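You operate a simulated robot arm through the tools that you are given. There is no shell and no other tool.

You are at the controls of a simulated robot arm. One attempt, no reset.

JOB
Blow cover 59 dry all round on the turning plate, then shut the air off.
Fine: air box in the orange holder before the valve opens; turn the plate through TWO, THREE and FOUR; leave the other wet covers. Set down upright: yellow air box.

The check looks at the end state, three seconds after you hand in, the way a careful person would. Anything else that was tipped, shoved, dropped, spilled or broken makes it a failure. A push-on lid holds only when it is set on centred and level and pressed home; a screw cap is set on level and turned clockwise until tight.

ROBOT AND FRAMES
A 6-joint arm with a two-finger gripper, fixed in place. Base frame: the origin is at the foot of the arm, x ahead of it, y to its left, z up; the work surface is at about z = 884. Lengths are in mm, angles in degrees, forces in N, time in s.
Its first joint turns from -166.0 to 166.0 degrees. Payload 2.45 kg.
Tool frame: the origin (TCP) lies between the finger pads and is the grasp point; the fingertips stand 20 mm ahead of it; z points along the fingers, y is the line along which they close. Largest opening 140 mm; the body of the gripper starts 168 mm behind the TCP.
Orientation is that of the tool frame in the base frame, as a unit quaternion [w, x, y, z]. With the fingers straight down and closing along the base's y, the tool's x points along the base's -x, its y along +y and its z along -z.

CONTROLS
- The arm moves only by the tool step_arm. Its arguments are lists of equal length, an entry for each row: "rotation": the turn, a rotation vector about the tool's x, y, z in units of 5 degrees (1.0 is 5 degrees), a list of three; "travel": the shift along the tool's x, y, z in units of 30 mm (1.0 is 30 mm), a list of three; "claw": the finger opening in mm, from 0 to 140. In form: {"rotation": [[rx, ry, rz], ...], "travel": [[tx, ty, tz], ...], "claw": [claw, ...]}. A call has 1 to 20 rows; each row shifts and turns the commanded pose from where the row before left it, along the tool's axes as they then stand. A call with a number of a shift or a turn outside -1 to 1 is refused whole. Rows are played at 5 a second. More than 50 mm and 8.6 degrees between two rows, or a gripper value outside its range, and nothing of the call is played. Where a pose cannot be reached the arm comes as near as it can. A force on the tool above 90 N (or 10 N above the force at the start of the call, whichever is more), or a blocked arm, ends the call early, and 0.2 s more pass. The fingers move at their own pace (about 45 mm/s each) and stop on an object; they squeeze with about 43 N. The grip force told is the motor's: it shows also when the fingers shut on nothing. Time passes only in rows, and 0.2 s behind the last, so rows that do not move let the fingers close. The reply holds the time, the measured pose of the TCP, the force on the tool along the base axes, the opening and the grip force, in the units named above and with some noise, with the torque about the TCP (base axes, N m) and any sound that the robot's microphone picked up.
- Cameras (640 x 400 px; columns grow to the right, rows downward): "scene" is fixed at [45.1, 648.3, 1638.5]; the picture's right is [-0.41, -0.91, 0.00], its down [-0.64, 0.29, -0.71] and it looks along [0.65, -0.29, -0.70] (base axes); focal length 316 px, centre (320, 200). "wrist" rides on the gripper at [78, 11, -209] in the tool frame; the picture's right is [-0.14, 0.99, 0.00], its down [-0.92, -0.13, -0.37] and it looks along [-0.36, -0.05, 0.93] (tool axes); focal length 280 px, centre (320, 200). There is no depth. A picture from a camera that has moved, and an enlarged one, comes with that camera's place and axes in the base frame and with its lens. The place of the scene camera against the robot may be out by one fixed shift of up to 12 mm in any direction.
- capture(camera): a new picture of that camera. No time passes.
- enlarge(camera, box): a new picture of the part [left, top, right, bottom] of that camera's present view, enlarged. No time passes.
- close_job(): hands the job in; it is judged then, once.

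Nothing tells you positions but the pictures and the camera data. Unless the task says otherwise, let go and move clear before handing in.

The tools are called after ">>>" as a command line: name --argument value ..., lists and objects as JSON in quotes. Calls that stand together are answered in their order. step_arm: Moves the arm, as the interface text tells. Its arguments: {"type":"object","properties":{"rotation":{"type":"array"},"travel":{"type":"array"},"claw":{"type":"array"}},"required":["rotation","travel","claw"]} The other tools are called the same way: capture (camera) takes a picture; enlarge (camera, box) takes an enlarged picture of a part of a camera's view; close_job () hands the job in.

At the start:

```text
time_s: 0.0
eef_pos: [781.3, 241.9, 1204.3]
orientation: [0.001, 0.0, 1.0, 0.001]
ft_force: [0.0, 0.8, -0.2]
wrist_torque: [-0.02, 0.0, 0.01]
opening: 140.0
gripper_force: 0.1
```

scene: 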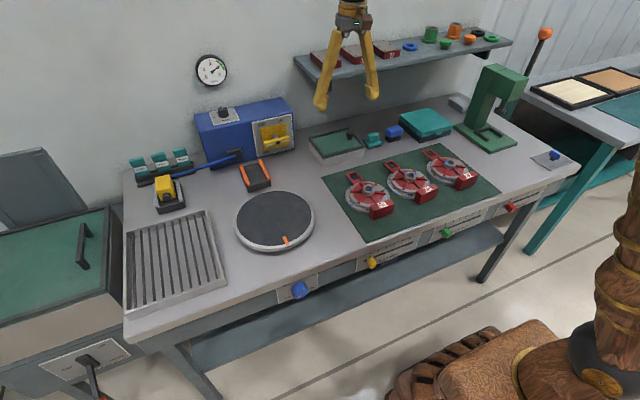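
wrist: 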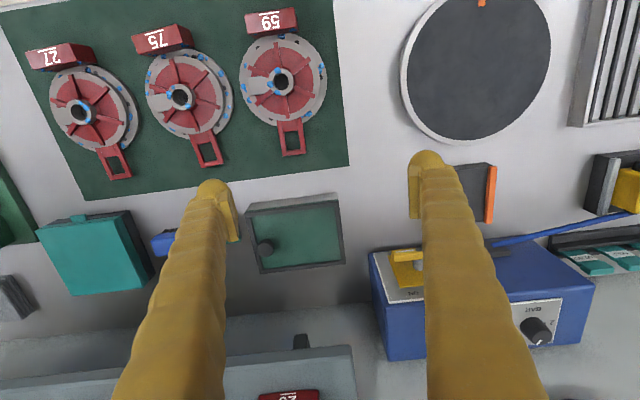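

I see a bench with three wet red covers (27, 75, 59) on a green mat, a round turning plate, an orange-marked holder, a blue air supply with a yellow valve, and a yellow air box on a hose at the left. First I look closer at everything.

>>> enlarge --camera "scene" --box '[120, 80, 320, 205]'

>>> enlarge --camera "scene" --box '[220, 180, 380, 280]'

>>> enlarge --camera "scene" --box '[320, 120, 500, 232]'

>>> enlarge --camera "scene" --box '[260, 180, 580, 380]'

>>> enlarge --camera "wrist" --box '[360, 120, 640, 295]'

>>> enlarge --camera "wrist" --box '[200, 0, 360, 100]'

>>> enlarge --camera "wrist" --box '[200, 80, 360, 180]'

```text
3.20 times, centred on (220, 142) of scene
camera zoom: at [45.1, 648.3, 1638.5], right [-0.41, -0.91, 0.0], down [-0.64, 0.29, -0.71], along [0.65, -0.29, -0.7], focal length 1010 px, centre (640, 384)
```

zoom: 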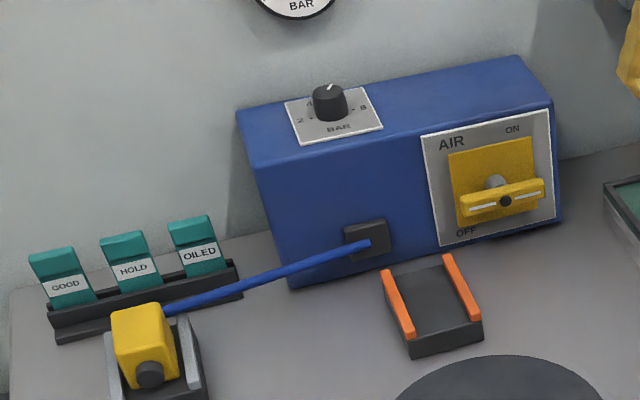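

```text
4.00 times, centred on (300, 230) of scene
camera zoom: at [45.1, 648.3, 1638.5], right [-0.41, -0.91, 0.0], down [-0.64, 0.29, -0.71], along [0.65, -0.29, -0.7], focal length 1262 px, centre (400, 80)
```

zoom: 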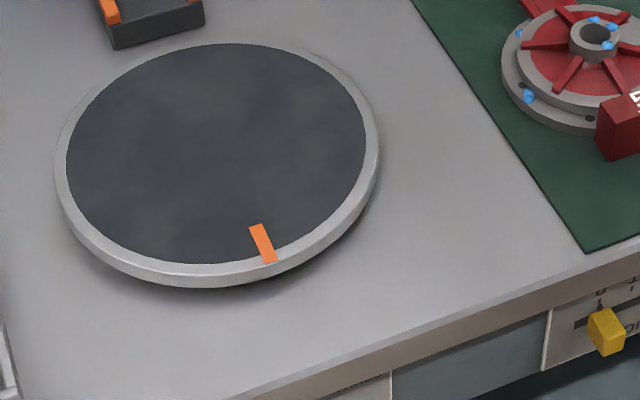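

```text
3.56 times, centred on (410, 176) of scene
camera zoom: at [45.1, 648.3, 1638.5], right [-0.41, -0.91, 0.0], down [-0.64, 0.29, -0.71], along [0.65, -0.29, -0.7], focal length 1122 px, centre (0, 285)
```

zoom: 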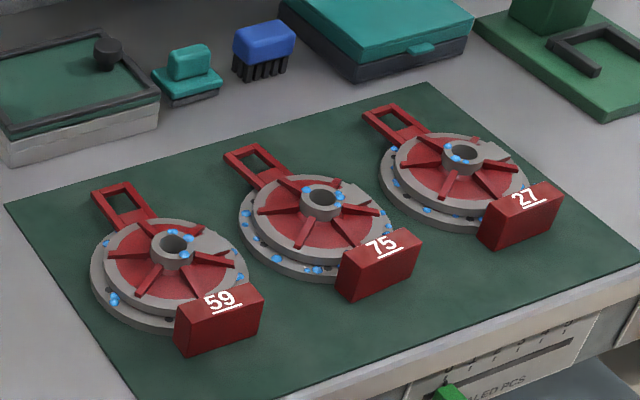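

```text
2.00 times, centred on (420, 280) of scene
camera zoom: at [45.1, 648.3, 1638.5], right [-0.41, -0.91, 0.0], down [-0.64, 0.29, -0.71], along [0.65, -0.29, -0.7], focal length 631 px, centre (120, 40)
```

zoom: 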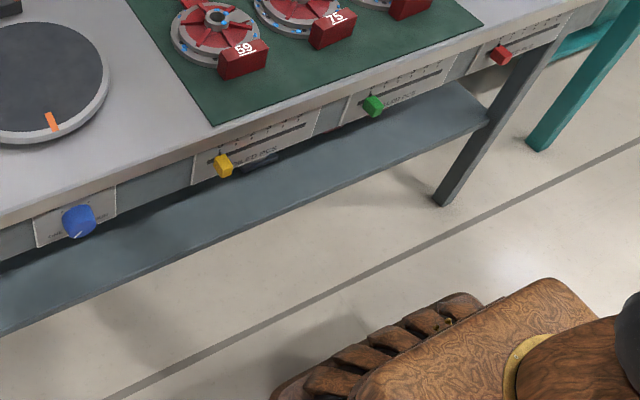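

```text
2.29 times, centred on (500, 208) of wrist
camera zoom: at [703.5, 252.0, 1413.8], right [0.14, 0.99, 0.0], down [0.92, -0.13, 0.37], along [0.37, -0.05, -0.93], focal length 641 px, centre (-91, 183)
```

zoom: 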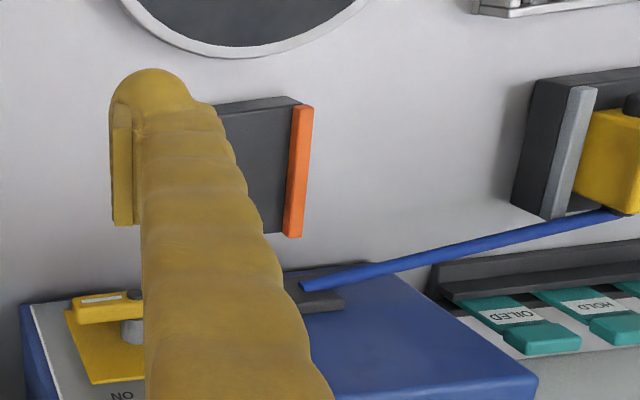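

```text
4.00 times, centred on (280, 50) of wrist
camera zoom: at [703.5, 252.0, 1413.8], right [0.14, 0.99, 0.0], down [0.92, -0.13, 0.37], along [0.37, -0.05, -0.93], focal length 1122 px, centre (480, 800)
```

zoom: 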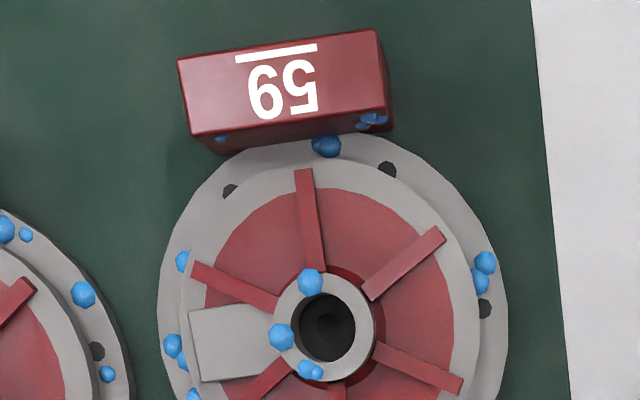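

```text
4.00 times, centred on (280, 130) of wrist
camera zoom: at [703.5, 252.0, 1413.8], right [0.14, 0.99, 0.0], down [0.92, -0.13, 0.37], along [0.37, -0.05, -0.93], focal length 1122 px, centre (480, 480)
```

zoom: 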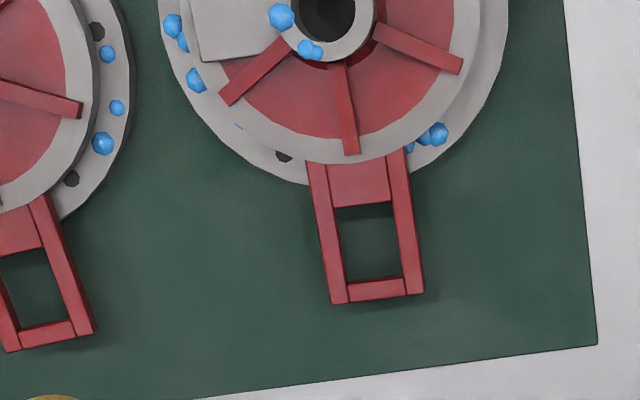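

The blue knob on the front edge below the plate may carry the plate's positions. I look closer at it, at the plate, the valve and the air box.

>>> enlarge --camera "scene" --box '[268, 270, 332, 310]'

>>> enlarge --camera "scene" --box '[230, 110, 310, 160]'

>>> enlarge --camera "scene" --box '[140, 160, 220, 210]'

>>> enlarge --camera "scene" --box '[190, 50, 246, 130]'

>>> enlarge --camera "scene" --box '[350, 230, 430, 280]'

>>> enlarge --camera "scene" --box '[330, 160, 410, 220]'

>>> enlarge --camera "wrist" --box '[400, 0, 560, 150]'

```text
10.00 times, centred on (300, 290) of scene
camera zoom: at [45.1, 648.3, 1638.5], right [-0.41, -0.91, 0.0], down [-0.64, 0.29, -0.71], along [0.65, -0.29, -0.7], focal length 3156 px, centre (520, -700)
```

zoom: 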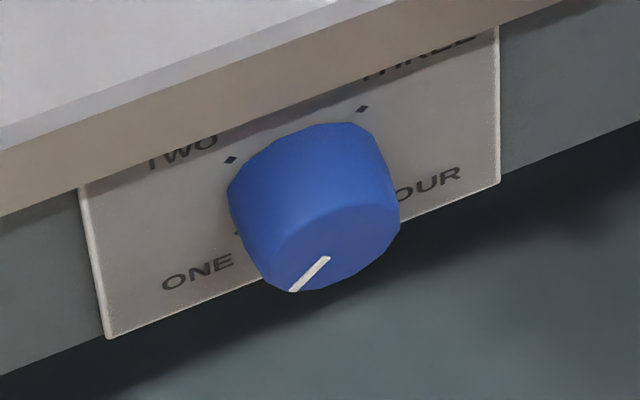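

```text
8.00 times, centred on (270, 135) of scene
camera zoom: at [45.1, 648.3, 1638.5], right [-0.41, -0.91, 0.0], down [-0.64, 0.29, -0.71], along [0.65, -0.29, -0.7], focal length 2524 px, centre (720, 720)
```

zoom: 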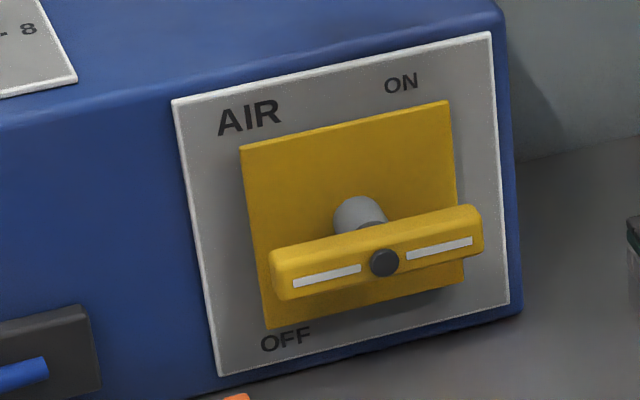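

```text
8.00 times, centred on (180, 185) of scene
camera zoom: at [45.1, 648.3, 1638.5], right [-0.41, -0.91, 0.0], down [-0.64, 0.29, -0.71], along [0.65, -0.29, -0.7], focal length 2524 px, centre (1440, 320)
```

zoom: 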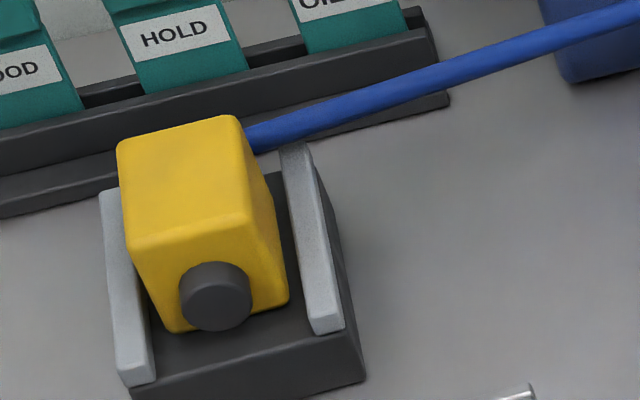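

```text
5.00 times, centred on (218, 90) of scene
camera zoom: at [45.1, 648.3, 1638.5], right [-0.41, -0.91, 0.0], down [-0.64, 0.29, -0.71], along [0.65, -0.29, -0.7], focal length 1578 px, centre (830, 750)
```

zoom: 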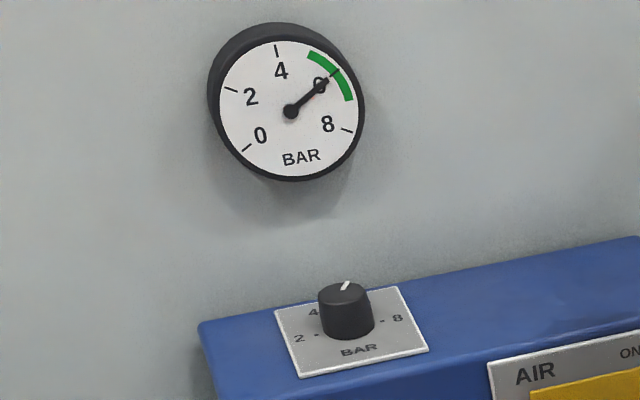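

```text
8.00 times, centred on (390, 255) of scene
camera zoom: at [45.1, 648.3, 1638.5], right [-0.41, -0.91, 0.0], down [-0.64, 0.29, -0.71], along [0.65, -0.29, -0.7], focal length 2524 px, centre (-240, -240)
```

zoom: 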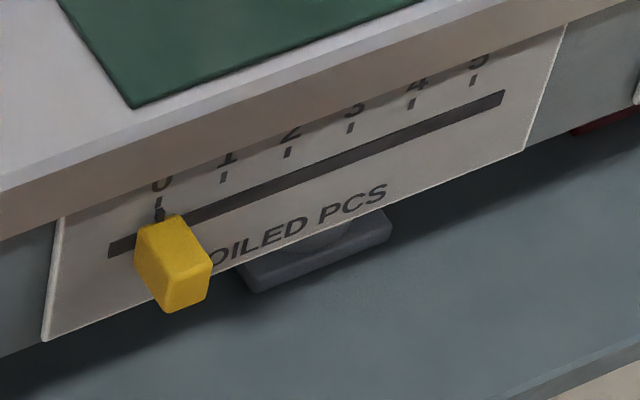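

```text
6.67 times, centred on (370, 190) of scene
camera zoom: at [45.1, 648.3, 1638.5], right [-0.41, -0.91, 0.0], down [-0.64, 0.29, -0.71], along [0.65, -0.29, -0.7], focal length 2104 px, centre (-13, 267)
```

zoom: 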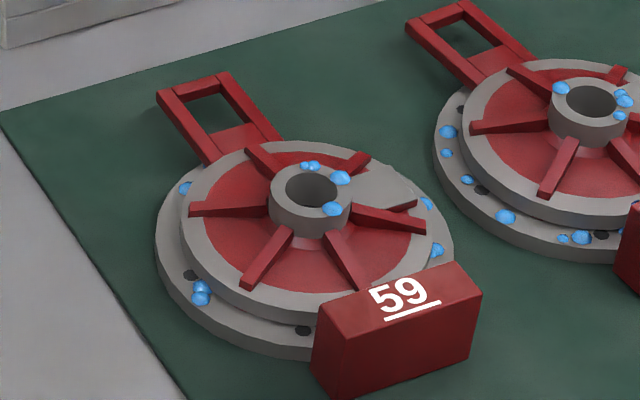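

```text
2.67 times, centred on (480, 75) of wrist
camera zoom: at [703.5, 252.0, 1413.8], right [0.14, 0.99, 0.0], down [0.92, -0.13, 0.37], along [0.37, -0.05, -0.93], focal length 748 px, centre (-107, 533)
```

zoom: 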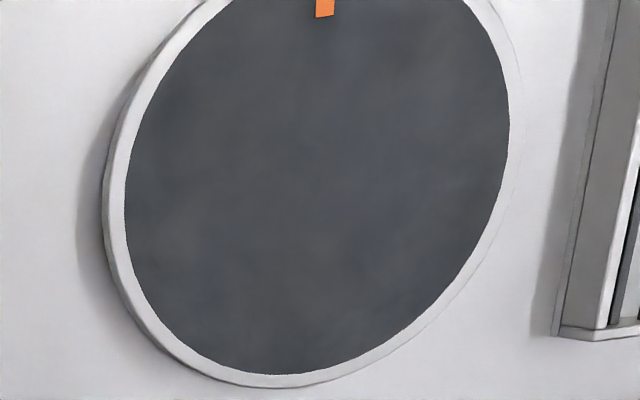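

The blue knob drives the plate (ONE to FOUR), the gauge reads 6 bar in the green, and the valve handle is on the front of the blue box. I move the arm to the left at height to look down at the air box and holders.

>>> step_arm --rotation '[[0, 0, 0], [0, 0, 0], [0, 0, 0], [0, 0, 0], [0, 0, 0], [0, 0, 0], [0, 0, 0], [0, 0, 0], [0, 0, 0], [0, 0, 0], [0, 0, 0], [0, 0, 0]]' --travel '[[0.25, 0.99, 0], [0.25, 0.99, 0], [0.25, 0.99, 0], [0.25, 0.99, 0], [0.25, 0.99, 0], [0.25, 0.99, 0], [0.25, 0.99, 0], [0.25, 0.99, 0], [0.25, 0.99, 0], [0.25, 0.99, 0], [0.25, 0.99, 0], [0.25, 0.99, 0]]' --claw '[140, 140, 140, 140, 140, 140, 140, 140, 140, 140, 140, 140]'

>>> capture --camera "wrist"

>>> capture --camera "scene"

```text
time_s: 2.6
eef_pos: [689.6, 597.9, 1204.4]
orientation: [0.002, 0.0, 1.0, 0.001]
ft_force: [0.3, 0.7, 0.1]
wrist_torque: [0.02, -0.01, -0.01]
opening: 140.2
gripper_force: 0.1
```

```text
taken
camera wrist: at [612.1, 608.7, 1414.3], right [0.14, 0.99, 0.0], down [0.92, -0.13, 0.37], along [0.37, -0.05, -0.93], focal length 280 px, centre (320, 200)
```

wrist: 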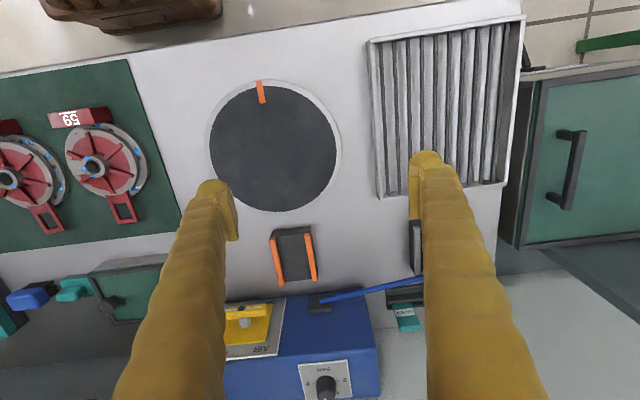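

```text
taken
```

scene: 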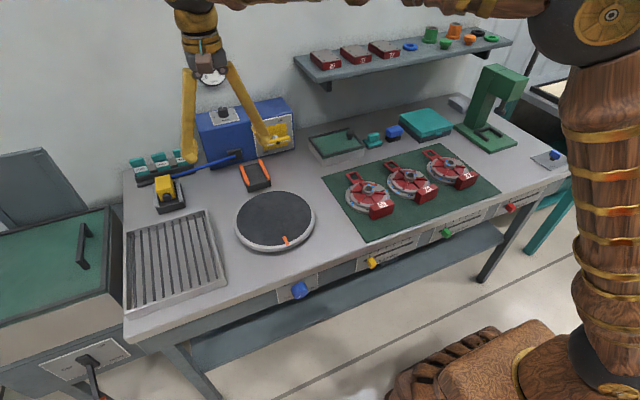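

The right finger hides the air box, so I shift further left to see it between the fingers.

>>> step_arm --rotation '[[0, 0, 0], [0, 0, 0], [0, 0, 0], [0, 0, 0], [0, 0, 0], [0, 0, 0]]' --travel '[[0.5, 0.9, 0], [0.5, 0.9, 0], [0.5, 0.9, 0], [0.5, 0.9, 0], [0.5, 0.9, 0], [0, 0.9, 0]]' --claw '[140, 140, 140, 140, 140, 140]'

>>> capture --camera "wrist"

>>> enlarge --camera "wrist" --box '[240, 200, 440, 325]'

```text
time_s: 4.0
eef_pos: [616.9, 763.2, 1206.1]
orientation: [0.001, 0.0, 1.0, 0.001]
ft_force: [0.6, -0.6, -0.2]
wrist_torque: [0.03, -0.01, 0.01]
opening: 140.1
gripper_force: 0.0
```

```text
taken
camera wrist: at [538.8, 772.9, 1415.5], right [0.14, 0.99, 0.0], down [0.92, -0.13, 0.37], along [0.37, -0.05, -0.93], focal length 280 px, centre (320, 200)
```

wrist: 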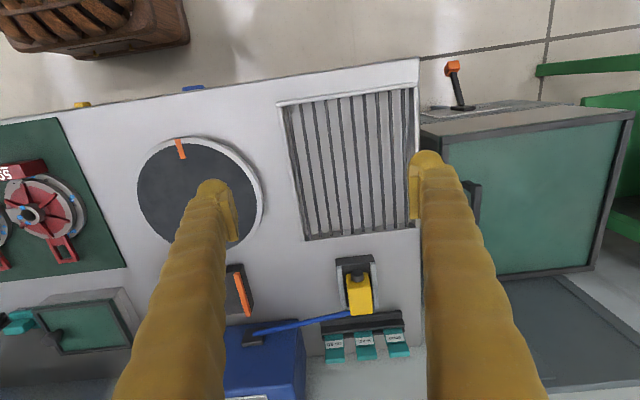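

```text
3.20 times, centred on (340, 262) of wrist
camera zoom: at [538.8, 772.9, 1415.5], right [0.14, 0.99, 0.0], down [0.92, -0.13, 0.37], along [0.37, -0.05, -0.93], focal length 897 px, centre (256, 0)
```

zoom: 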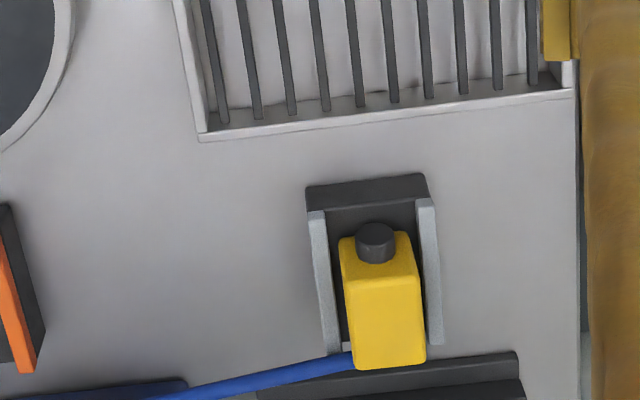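

The air box sits in the grey holder at about (955, 799), about 46 wide with its top near z=958, nozzle towards -x. It is too far out for a straight-down grip, so I tilt the tool 60° forward and move to hover in front of it.

>>> step_arm --rotation '[[0, -1, 0], [0, -1, 0], [0, -1, 0], [0, -1, 0], [0, -1, 0], [0, -1, 0], [0, -1, 0], [0, -1, 0], [0, -1, 0], [0, -1, 0], [0, -1, 0], [0, -1, 0]]' --travel '[[0, 0, 0], [0, 0, 0], [0, 0, 0], [0, 0, 0], [0, 0, 0], [0, 0, 0], [0, 0, 0], [0, 0, 0], [0, 0, 0], [0, 0, 0], [0, 0, 0], [0, 0, 0]]' --claw '[140, 140, 140, 140, 140, 140, 100, 100, 100, 100, 100, 100]'

```text
time_s: 6.6
eef_pos: [615.5, 759.5, 1204.0]
orientation: [0.502, -0.001, 0.865, 0.001]
ft_force: [0.0, -0.6, 0.4]
wrist_torque: [-0.02, 0.0, 0.01]
opening: 100.0
gripper_force: 0.0
```

>>> step_arm --rotation '[[0, 0, 0], [0, 0, 0], [0, 0, 0], [0, 0, 0], [0, 0, 0], [0, 0, 0], [0, 0, 0], [0, 0, 0], [0, 0, 0], [0, 0, 0]]' --travel '[[0.033, 0.133, 0.917], [0.033, 0.133, 0.917], [0.033, 0.133, 0.917], [0.033, 0.133, 0.917], [0.033, 0.133, 0.917], [0.033, 0.133, 0.917], [0.033, 0.133, 0.917], [0.033, 0.133, 0.917], [0.033, 0.133, 0.917], [0.033, 0.133, 0.917]]' --claw '[100, 100, 100, 100, 100, 100, 100, 100, 100, 100]'

>>> capture --camera "wrist"

>>> capture --camera "scene"

```text
time_s: 8.8
eef_pos: [848.8, 798.2, 1057.6]
orientation: [0.501, 0.0, 0.866, 0.001]
ft_force: [-0.3, -0.2, 0.7]
wrist_torque: [0.01, 0.06, -0.01]
opening: 100.0
gripper_force: 0.0
```

```text
taken
camera wrist: at [628.4, 808.8, 1095.1], right [0.07, 0.99, 0.12], down [0.14, -0.13, 0.98], along [0.99, -0.05, -0.15], focal length 280 px, centre (320, 200)
```

wrist: 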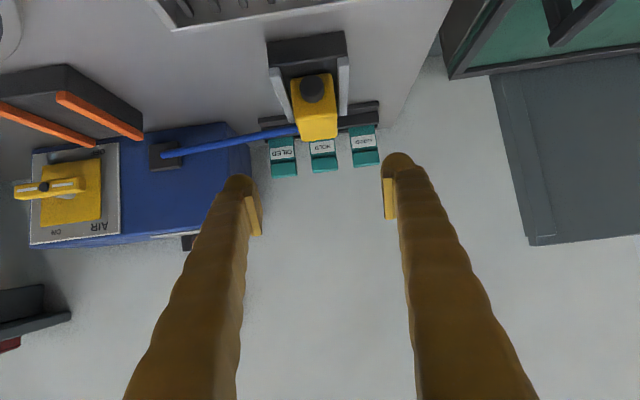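

```text
taken
```

scene: 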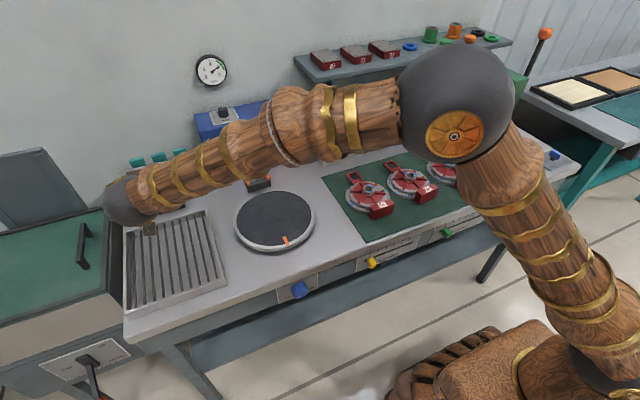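

Reach is fine here. I enlarge the box, the valve and the orange holder from this low viewpoint.

>>> enlarge --camera "wrist" --box '[250, 20, 410, 180]'

>>> enlarge --camera "wrist" --box '[0, 50, 240, 250]'

```text
2.50 times, centred on (330, 100) of wrist
camera zoom: at [628.4, 808.8, 1095.1], right [0.07, 0.99, 0.12], down [0.14, -0.13, 0.98], along [0.99, -0.05, -0.15], focal length 701 px, centre (295, 450)
```

zoom: 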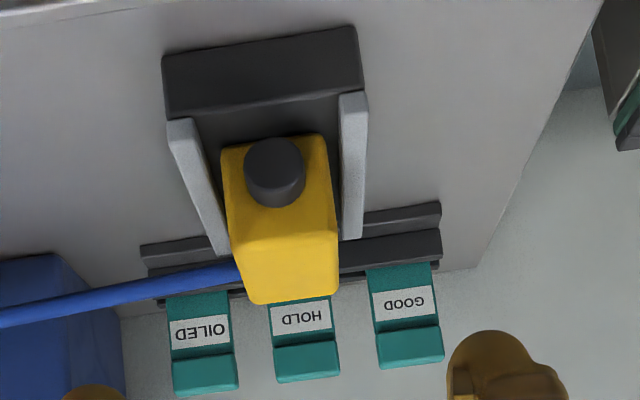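

```text
2.00 times, centred on (120, 150) of wrist
camera zoom: at [628.4, 808.8, 1095.1], right [0.07, 0.99, 0.12], down [0.14, -0.13, 0.98], along [0.99, -0.05, -0.15], focal length 561 px, centre (720, 300)
```

zoom: 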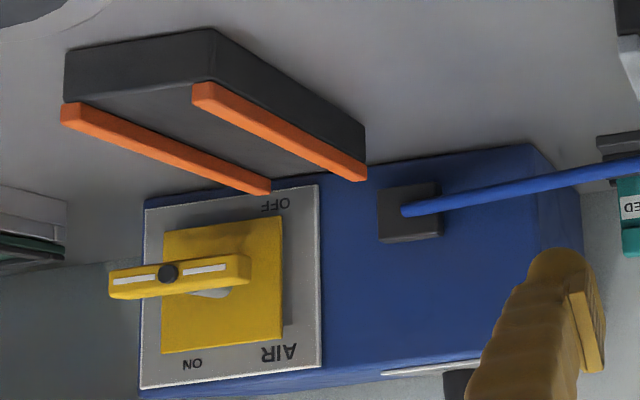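

The box spans x 926–986, y≈777–823, top z≈957, and the rails reach only to z≈910, so fingers fit above the rails. I line up 100 mm back along the tool axis.

>>> step_arm --rotation '[[0, 0, 0], [0, 0, 0], [0, 0, 0], [0, 0, 0]]' --travel '[[0.583, 0.02, 0.46], [0.583, 0.02, 0.46], [0.583, 0.02, 0.46], [0, 0, 0]]' --claw '[76, 76, 76, 76]'

>>> capture --camera "wrist"

```text
time_s: 9.8
eef_pos: [858.3, 801.3, 990.3]
orientation: [0.501, 0.001, 0.865, 0.0]
ft_force: [-0.4, -0.9, -1.0]
wrist_torque: [-0.01, -0.02, 0.0]
opening: 75.9
gripper_force: 0.0
```

```text
taken
camera wrist: at [638.8, 812.7, 1028.7], right [0.07, 0.99, 0.12], down [0.14, -0.13, 0.98], along [0.99, -0.05, -0.15], focal length 280 px, centre (320, 200)
```

wrist: 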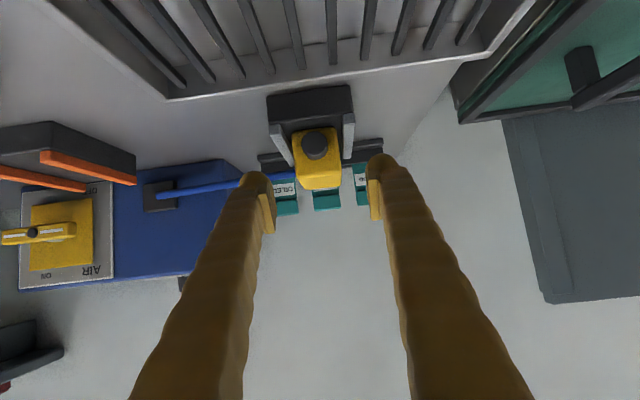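

The box sits centred between the fingers. I advance along the tool axis.

>>> step_arm --rotation '[[0, 0, 0], [0, 0, 0], [0, 0, 0], [0, 0, 0], [0, 0, 0], [0, 0, 0]]' --travel '[[0, 0, 0.66], [0, -0.02, 0.66], [0, -0.02, 0.66], [0, 0, 0.66], [0, 0, 0.66], [0, 0, 0]]' --claw '[76, 76, 76, 76, 76, 76]'

>>> capture --camera "wrist"

```text
time_s: 11.2
eef_pos: [943.7, 799.7, 942.9]
orientation: [0.501, 0.0, 0.866, 0.001]
ft_force: [-6.4, 1.5, 12.4]
wrist_torque: [0.32, 0.09, 0.23]
opening: 77.5
gripper_force: 1.3
```

```text
taken
camera wrist: at [724.1, 810.8, 980.5], right [0.07, 0.99, 0.12], down [0.14, -0.13, 0.98], along [0.99, -0.05, -0.15], focal length 280 px, centre (320, 200)
```

wrist: 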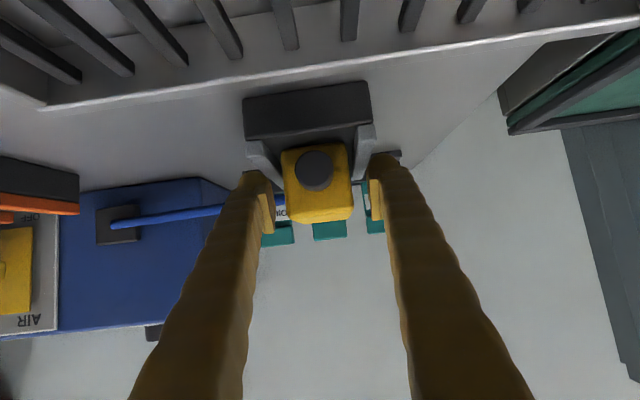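

There is about 14 N of contact, so a fingertip is touching something. I look closely before going on.

>>> enlarge --camera "wrist" --box '[220, 70, 420, 250]'

>>> enlarge --camera "scene" --box '[100, 130, 260, 230]'

```text
2.22 times, centred on (320, 160) of wrist
camera zoom: at [724.1, 810.8, 980.5], right [0.07, 0.99, 0.12], down [0.14, -0.13, 0.98], along [0.99, -0.05, -0.15], focal length 623 px, centre (320, 289)
```

zoom: 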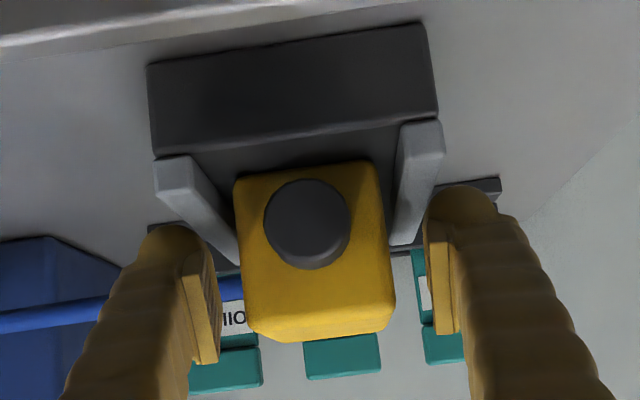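

```text
4.00 times, centred on (180, 180) of scene
camera zoom: at [45.1, 648.3, 1638.5], right [-0.41, -0.91, 0.0], down [-0.64, 0.29, -0.71], along [0.65, -0.29, -0.7], focal length 1262 px, centre (880, 280)
```

zoom: 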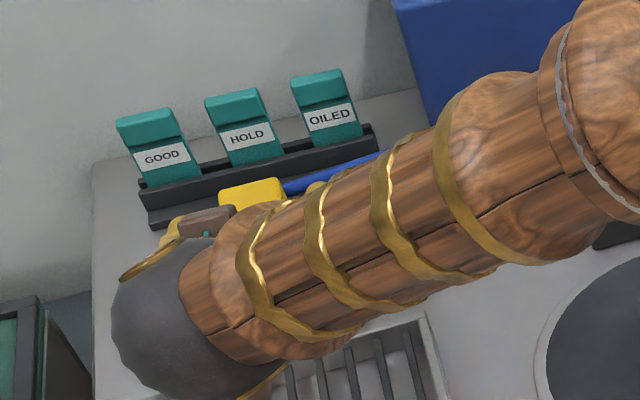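

The fingertips look to be resting on the rail tops. I raise 8 mm and check that the force goes away.

>>> step_arm --rotation '[[0, 0, 0], [0, 0, 0], [0, 0, 0]]' --travel '[[-0.115, 0, -0.067], [-0.115, 0, -0.067], [0, 0, 0]]' --claw '[76, 76, 76]'

```text
time_s: 12.0
eef_pos: [945.4, 799.1, 949.8]
orientation: [0.501, 0.0, 0.865, 0.0]
ft_force: [0.0, 0.1, -0.1]
wrist_torque: [-0.01, -0.03, 0.02]
opening: 75.8
gripper_force: 0.0
```

Clear now. I close on the box.

>>> step_arm --rotation '[[0, 0, 0], [0, 0, 0], [0, 0, 0], [0, 0, 0], [0, 0, 0]]' --travel '[[0, 0, 0], [0, 0, 0], [0, 0, 0], [0, 0, 0], [0, 0, 0]]' --claw '[60, 50, 38, 30, 30]'

>>> enlarge --camera "wrist" --box '[220, 70, 420, 250]'

```text
time_s: 13.2
eef_pos: [945.5, 800.2, 949.2]
orientation: [0.501, -0.001, 0.865, 0.001]
ft_force: [-0.7, 1.1, 1.3]
wrist_torque: [-0.02, 0.0, 0.01]
opening: 47.5
gripper_force: 43.4
```

```text
2.22 times, centred on (320, 160) of wrist
camera zoom: at [725.4, 810.8, 987.9], right [0.07, 0.99, 0.12], down [0.14, -0.13, 0.98], along [0.99, -0.05, -0.15], focal length 623 px, centre (320, 289)
```

zoom: 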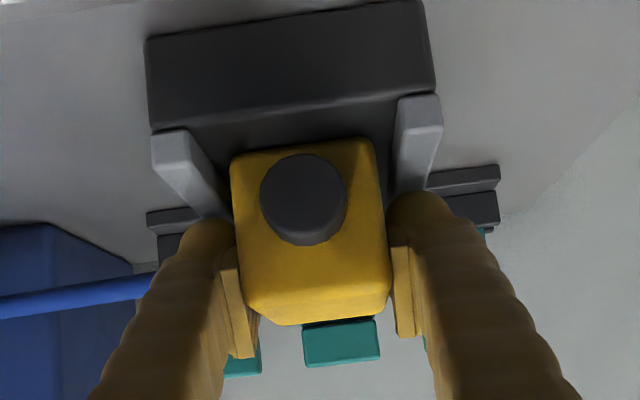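

Gripped at 47.5 mm. I lift 80 mm straight up and look again.

>>> step_arm --rotation '[[0, 0, 0], [0, 0, 0], [0, 0, 0], [0, 0, 0], [0, 0, 0], [0, 0, 0]]' --travel '[[-0.433, 0, -0.25], [-0.433, 0, -0.25], [-0.433, 0, -0.25], [-0.433, 0, -0.25], [-0.577, 0, -0.333], [0, 0, 0]]' --claw '[30, 30, 30, 30, 30, 30]'

>>> capture --camera "wrist"

>>> capture --camera "scene"

```text
time_s: 14.6
eef_pos: [944.0, 801.2, 1031.8]
orientation: [0.5, 0.0, 0.866, 0.0]
ft_force: [-0.4, 0.1, -2.1]
wrist_torque: [0.0, 0.01, -0.02]
opening: 47.6
gripper_force: 43.0
```

```text
taken
camera wrist: at [724.2, 811.5, 1069.5], right [0.07, 0.99, 0.12], down [0.14, -0.13, 0.98], along [0.99, -0.05, -0.15], focal length 280 px, centre (320, 200)
```

wrist: 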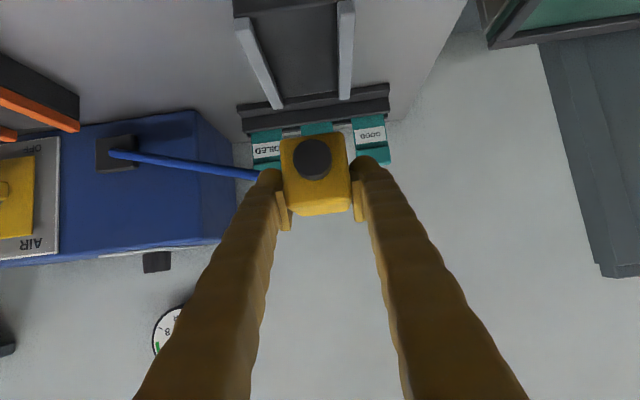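

```text
taken
```

scene: 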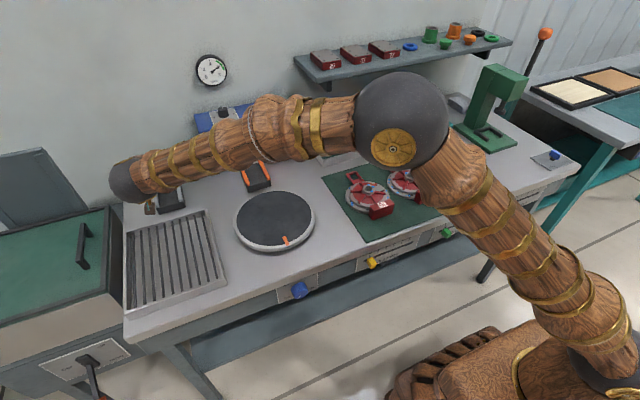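

The box is held level. I back off, rise a little and move over in front of the orange holder to measure it.

>>> step_arm --rotation '[[0, 0, 0], [0, 0, 0], [0, 0, 0], [0, 0, 0], [0, 0, 0], [0, 0, 0], [0, 0, 0], [0, 0, 0], [0, 0, 0], [0, 0, 0], [0, 0, 0]]' --travel '[[0.013, -0.983, -0.353], [0.013, -0.983, -0.353], [0.013, -0.983, -0.353], [0.013, -0.983, -0.353], [0.013, -0.983, -0.353], [0.013, -0.983, -0.353], [0.013, -0.983, -0.353], [0.013, -0.983, -0.353], [0.013, -0.983, -0.353], [0.013, -0.983, -0.353], [0, 0, 0]]' --claw '[30, 30, 30, 30, 30, 30, 30, 30, 30, 30, 30]'

>>> capture --camera "wrist"

>>> capture --camera "scene"

```text
time_s: 17.0
eef_pos: [850.8, 506.1, 1080.4]
orientation: [0.501, -0.001, 0.865, 0.001]
ft_force: [0.1, -0.3, -2.4]
wrist_torque: [0.0, 0.02, 0.02]
opening: 47.5
gripper_force: 43.0
```

```text
taken
camera wrist: at [631.5, 517.4, 1117.9], right [0.07, 0.99, 0.12], down [0.14, -0.13, 0.98], along [0.99, -0.05, -0.15], focal length 280 px, centre (320, 200)
```

wrist: 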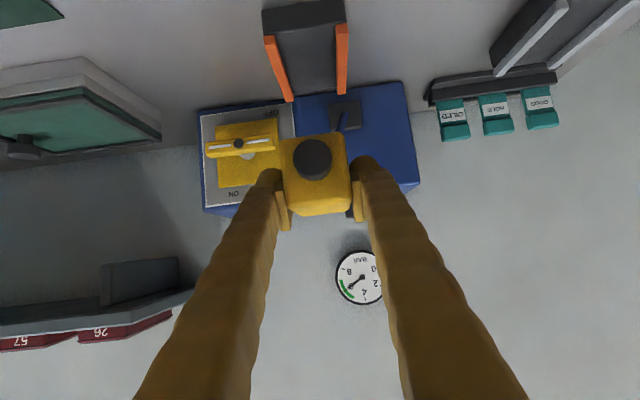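

```text
taken
```

scene: 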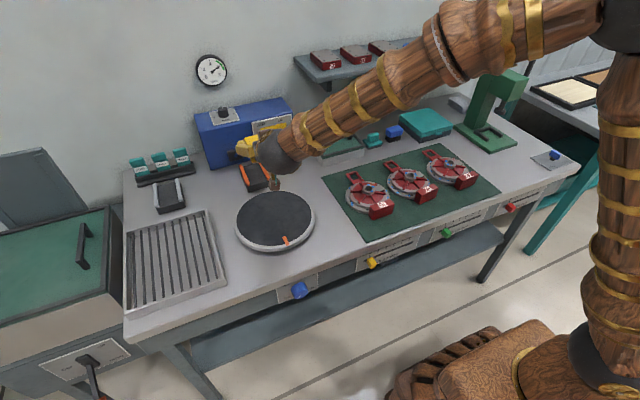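

>>> enlarge --camera "wrist" --box '[240, 0, 400, 100]'

>>> enlarge --camera "wrist" --box '[190, 80, 420, 224]'

>>> enlarge --camera "scene" --box '[130, 120, 322, 240]'

```text
4.00 times, centred on (320, 50) of wrist
camera zoom: at [631.5, 517.4, 1117.9], right [0.07, 0.99, 0.12], down [0.14, -0.13, 0.98], along [0.99, -0.05, -0.15], focal length 1122 px, centre (320, 800)
```

zoom: 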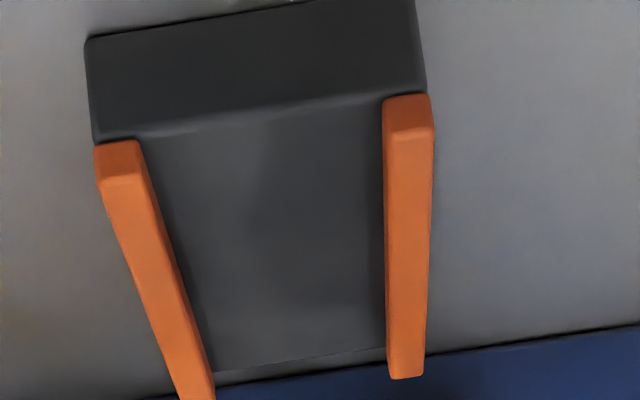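

```text
2.78 times, centred on (305, 152) of wrist
camera zoom: at [631.5, 517.4, 1117.9], right [0.07, 0.99, 0.12], down [0.14, -0.13, 0.98], along [0.99, -0.05, -0.15], focal length 779 px, centre (362, 333)
```

zoom: 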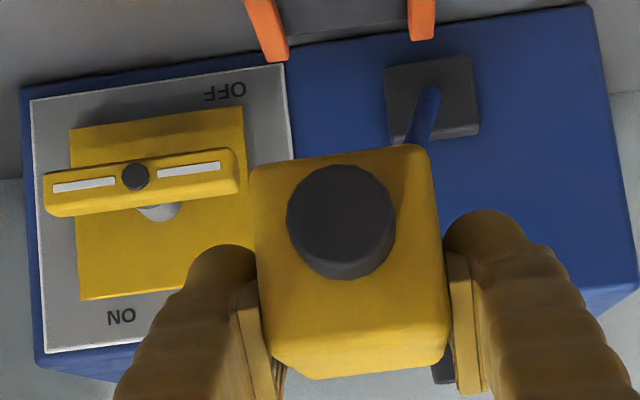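

```text
3.33 times, centred on (226, 180) of scene
camera zoom: at [45.1, 648.3, 1638.5], right [-0.41, -0.91, 0.0], down [-0.64, 0.29, -0.71], along [0.65, -0.29, -0.7], focal length 1052 px, centre (633, 267)
```

zoom: 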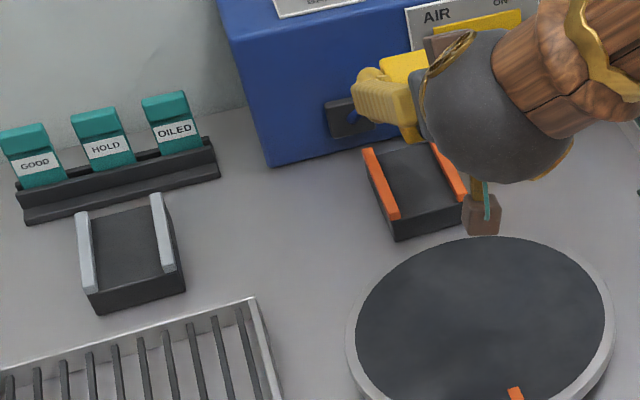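

The orange holder measures y 471–551 (centre 511), front at x≈879, pad at z≈911, same size as the grey one, with no rotation. I move above it to (932, 511, 1000).

>>> step_arm --rotation '[[0, 0, 0], [0, 0, 0], [0, 0, 0], [0, 0, 0], [0, 0, 0], [0, 0, 0]]' --travel '[[0.19, 0.033, 0.735], [0.19, 0.033, 0.735], [0.19, 0.033, 0.735], [0.19, 0.033, 0.735], [0.19, 0.033, 0.735], [0, 0, 0]]' --claw '[30, 30, 30, 30, 30, 30]'

>>> enlarge --camera "wrist" --box '[200, 30, 440, 230]'

>>> enlarge --camera "scene" --box '[190, 110, 318, 190]'

```text
time_s: 18.4
eef_pos: [932.4, 512.4, 1000.3]
orientation: [0.501, 0.0, 0.865, 0.001]
ft_force: [-0.6, 0.3, -1.8]
wrist_torque: [0.01, 0.03, 0.01]
opening: 47.7
gripper_force: 43.7
```

```text
2.00 times, centred on (320, 130) of wrist
camera zoom: at [713.0, 522.9, 1038.1], right [0.07, 0.99, 0.12], down [0.14, -0.13, 0.98], along [0.99, -0.05, -0.15], focal length 561 px, centre (320, 340)
```

zoom: 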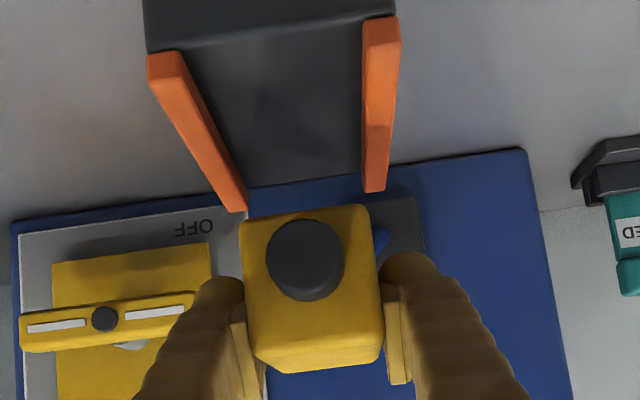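

```text
5.00 times, centred on (254, 150) of scene
camera zoom: at [45.1, 648.3, 1638.5], right [-0.41, -0.91, 0.0], down [-0.64, 0.29, -0.71], along [0.65, -0.29, -0.7], focal length 1578 px, centre (650, 450)
```

zoom: 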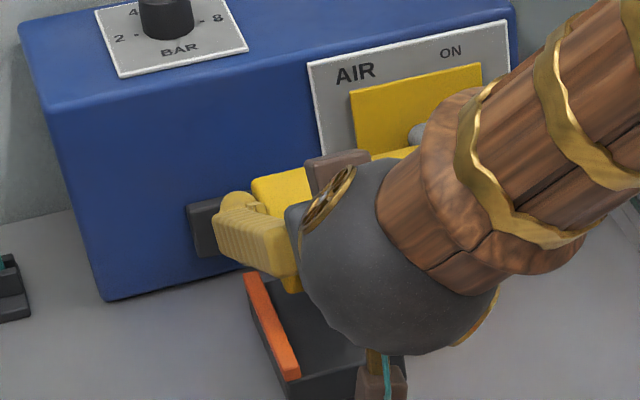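

Alignment is within 2 mm of the holder's centre. I lower the box 44 mm first, then the last few millimetres slowly.

>>> step_arm --rotation '[[0, 0, 0], [0, 0, 0], [0, 0, 0], [0, 0, 0], [0, 0, 0]]' --travel '[[0.318, -0.05, 0.183], [0.318, 0, 0.183], [0.318, 0, 0.183], [0.318, 0, 0.183], [0, 0, 0]]' --claw '[30, 30, 30, 30, 30]'

>>> enlarge --camera "wrist" --box '[200, 30, 440, 230]'

```text
time_s: 19.6
eef_pos: [932.1, 508.1, 957.0]
orientation: [0.5, -0.001, 0.866, 0.001]
ft_force: [0.5, 0.6, -1.6]
wrist_torque: [-0.03, 0.01, 0.0]
opening: 47.6
gripper_force: 43.0
```

```text
2.00 times, centred on (320, 130) of wrist
camera zoom: at [712.5, 519.4, 994.9], right [0.07, 0.99, 0.12], down [0.14, -0.13, 0.98], along [0.99, -0.05, -0.15], focal length 561 px, centre (320, 340)
```

zoom: 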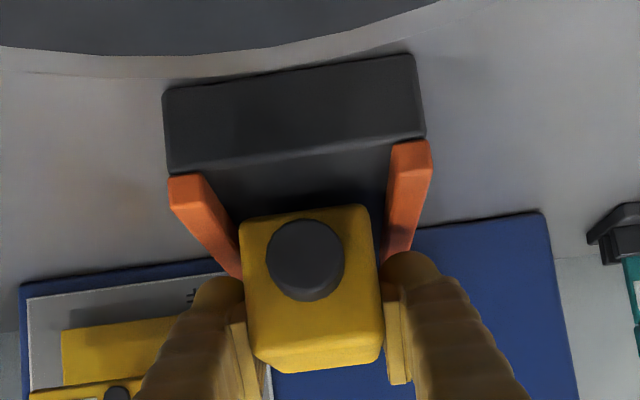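

Lowering the rest in small steps while watching the force.

>>> step_arm --rotation '[[0, 0, 0], [0, 0, 0], [0, 0, 0], [0, 0, 0]]' --travel '[[0.0, 0.06, 0.0], [0.1, 0, 0.058], [0.08, 0, 0.046], [0, 0, 0]]' --claw '[30, 30, 30, 30]'

```text
time_s: 20.6
eef_pos: [930.3, 511.8, 949.8]
orientation: [0.501, 0.001, 0.865, 0.0]
ft_force: [-0.3, 0.4, 0.3]
wrist_torque: [0.02, -0.06, 0.01]
opening: 47.8
gripper_force: 43.2
```

>>> step_arm --rotation '[[0, 0, 0], [0, 0, 0]]' --travel '[[0.03, 0, 0.017], [0, 0, 0]]' --claw '[30, 30]'

>>> enlarge --camera "wrist" --box '[200, 30, 440, 230]'

>>> enlarge --camera "scene" --box '[190, 120, 318, 200]'

```text
time_s: 21.2
eef_pos: [932.1, 511.2, 950.0]
orientation: [0.501, 0.0, 0.865, 0.001]
ft_force: [-0.3, -3.3, 12.0]
wrist_torque: [-0.21, 0.39, 0.08]
opening: 47.8
gripper_force: 43.4
```

```text
2.00 times, centred on (320, 130) of wrist
camera zoom: at [712.6, 521.8, 987.5], right [0.07, 0.99, 0.12], down [0.14, -0.13, 0.98], along [0.99, -0.05, -0.15], focal length 561 px, centre (320, 340)
```

zoom: 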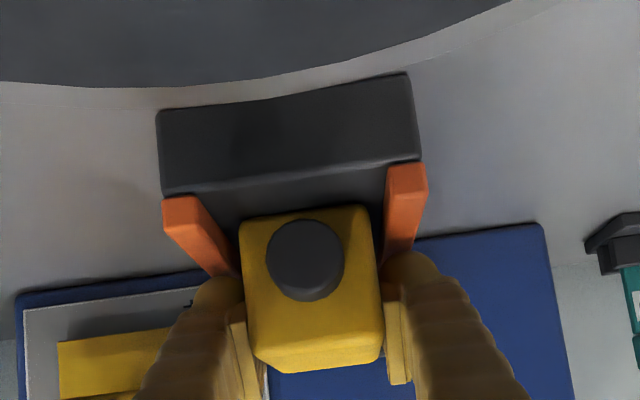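

```text
5.00 times, centred on (254, 160) of scene
camera zoom: at [45.1, 648.3, 1638.5], right [-0.41, -0.91, 0.0], down [-0.64, 0.29, -0.71], along [0.65, -0.29, -0.7], focal length 1578 px, centre (650, 400)
```

zoom: 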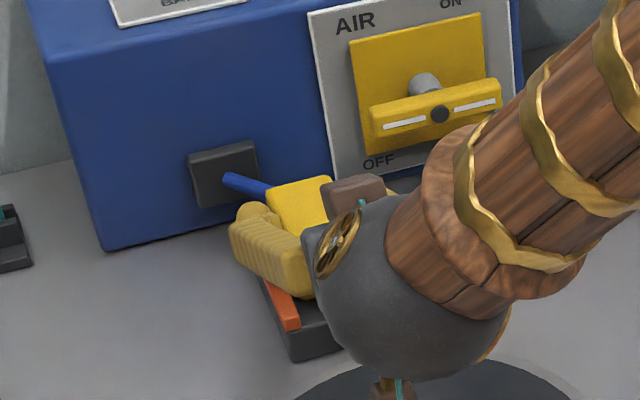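

The box is seated on the pad (12 N). I open the fingers, then retreat back along the tool axis.

>>> step_arm --rotation '[[0, 0, 0], [0, 0, 0], [0, 0, 0], [0, 0, 0]]' --travel '[[0, 0, 0], [-0.03, 0, -0.017], [0, 0, 0], [0, 0, 0]]' --claw '[49, 56, 68, 72]'

>>> enlarge --camera "wrist" --box '[200, 30, 440, 230]'

```text
time_s: 22.2
eef_pos: [932.7, 511.9, 949.4]
orientation: [0.501, 0.0, 0.866, 0.001]
ft_force: [0.2, -0.3, 0.2]
wrist_torque: [-0.02, -0.01, 0.02]
opening: 72.0
gripper_force: 0.0
```

```text
2.00 times, centred on (320, 130) of wrist
camera zoom: at [713.2, 521.9, 987.8], right [0.07, 0.99, 0.12], down [0.14, -0.13, 0.98], along [0.99, -0.05, -0.15], focal length 561 px, centre (320, 340)
```

zoom: 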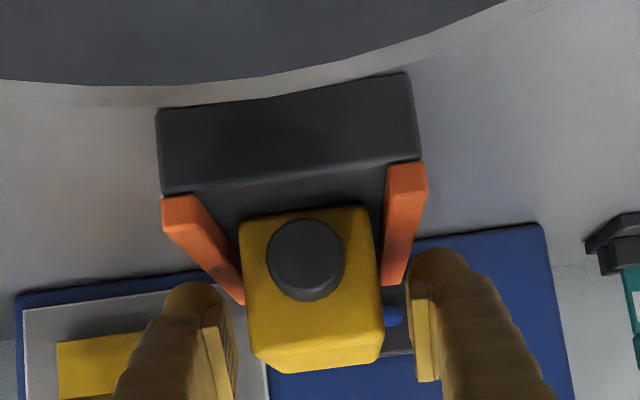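

The box stays level on the pad between the orange rails. I withdraw along the tool axis.

>>> step_arm --rotation '[[0, 0, 0], [0, 0, 0], [0, 0, 0], [0, 0, 0], [0, 0, 0], [0, 0, 0], [0, 0, 0], [0, 0, 0]]' --travel '[[0, 0, -0.5], [0, 0, -0.8], [0, 0, -0.9], [0, 0, -0.9], [0, 0, -0.9], [0, 0, -0.9], [0, 0, -0.9], [0, 0, 0]]' --claw '[72, 72, 72, 72, 72, 72, 72, 72]'

>>> capture --camera "wrist"

>>> enlarge --camera "wrist" --box '[200, 30, 400, 155]'

>>> enlarge --camera "scene" --box '[190, 100, 318, 200]'

```text
time_s: 24.0
eef_pos: [781.2, 509.9, 1036.8]
orientation: [0.501, 0.001, 0.866, 0.0]
ft_force: [-0.2, -1.1, 0.1]
wrist_torque: [-0.03, 0.0, 0.02]
opening: 72.0
gripper_force: 0.0
```

```text
taken
camera wrist: at [562.2, 520.3, 1074.7], right [0.07, 0.99, 0.12], down [0.14, -0.13, 0.98], along [0.99, -0.05, -0.15], focal length 280 px, centre (320, 200)
```

wrist: 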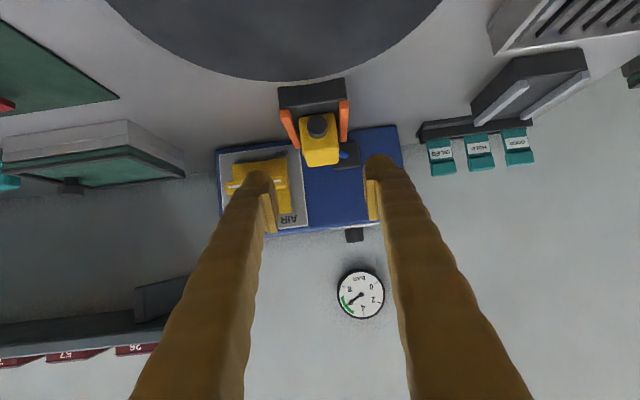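

```text
3.20 times, centred on (300, 92) of wrist
camera zoom: at [562.2, 520.3, 1074.7], right [0.07, 0.99, 0.12], down [0.14, -0.13, 0.98], along [0.99, -0.05, -0.15], focal length 897 px, centre (384, 544)
```

zoom: 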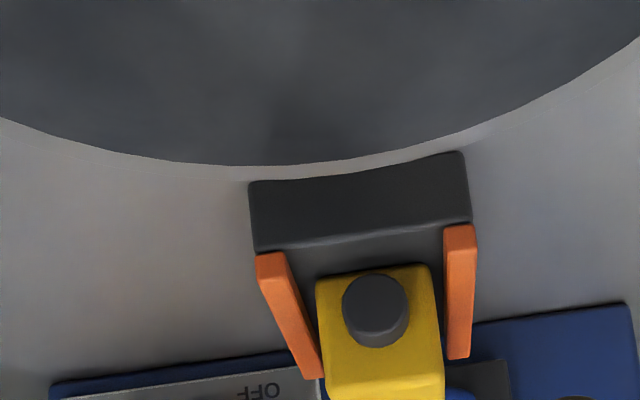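

```text
4.00 times, centred on (254, 150) of scene
camera zoom: at [45.1, 648.3, 1638.5], right [-0.41, -0.91, 0.0], down [-0.64, 0.29, -0.71], along [0.65, -0.29, -0.7], focal length 1262 px, centre (584, 400)
```

zoom: 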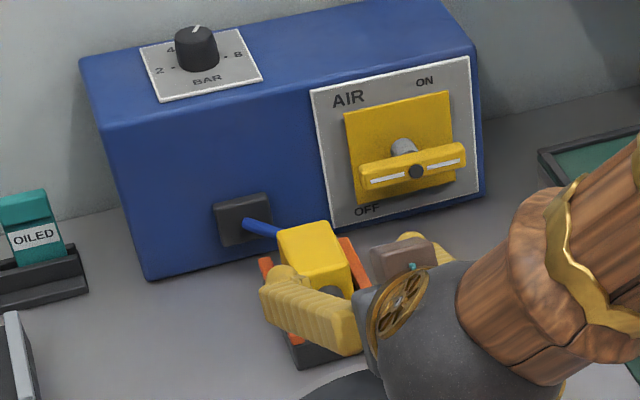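

The air box now sits in the orange holder, nozzle to the plate. I turn the tool back to straight down and go over to cover 59 for a closer look.

>>> step_arm --rotation '[[0, 1, 0], [0, 1, 0], [0, 1, 0], [0, 1, 0], [0, 1, 0], [0, 1, 0], [0, 1, 0], [0, 1, 0], [0, 1, 0], [0, 1, 0], [0, 1, 0], [0, 1, 0]]' --travel '[[0, 0, -0.4], [0, 0, -0.4], [0, 0, -0.4], [0, 0, -0.4], [0, 0, -0.4], [0, 0, -0.4], [0, 0, -0.4], [0, 0, -0.4], [0, 0, -0.4], [0, 0, -0.4], [0, 0, -0.4], [0, 0, -0.4]]' --claw '[72, 72, 72, 72, 72, 72, 72, 72, 72, 72, 72, 72]'

>>> capture --camera "wrist"

```text
time_s: 26.6
eef_pos: [707.6, 511.4, 1150.9]
orientation: [0.0, -0.001, 1.0, 0.001]
ft_force: [-0.5, 0.4, -0.1]
wrist_torque: [-0.01, 0.03, 0.01]
opening: 72.2
gripper_force: 0.0
```

```text
taken
camera wrist: at [630.1, 521.8, 1361.5], right [0.14, 0.99, 0.0], down [0.92, -0.13, 0.37], along [0.37, -0.05, -0.93], focal length 280 px, centre (320, 200)
```

wrist: 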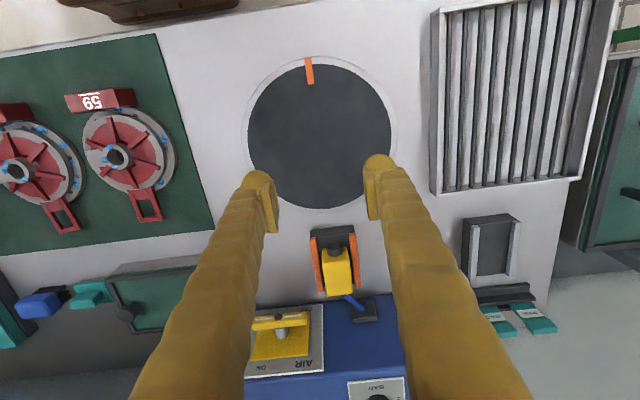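

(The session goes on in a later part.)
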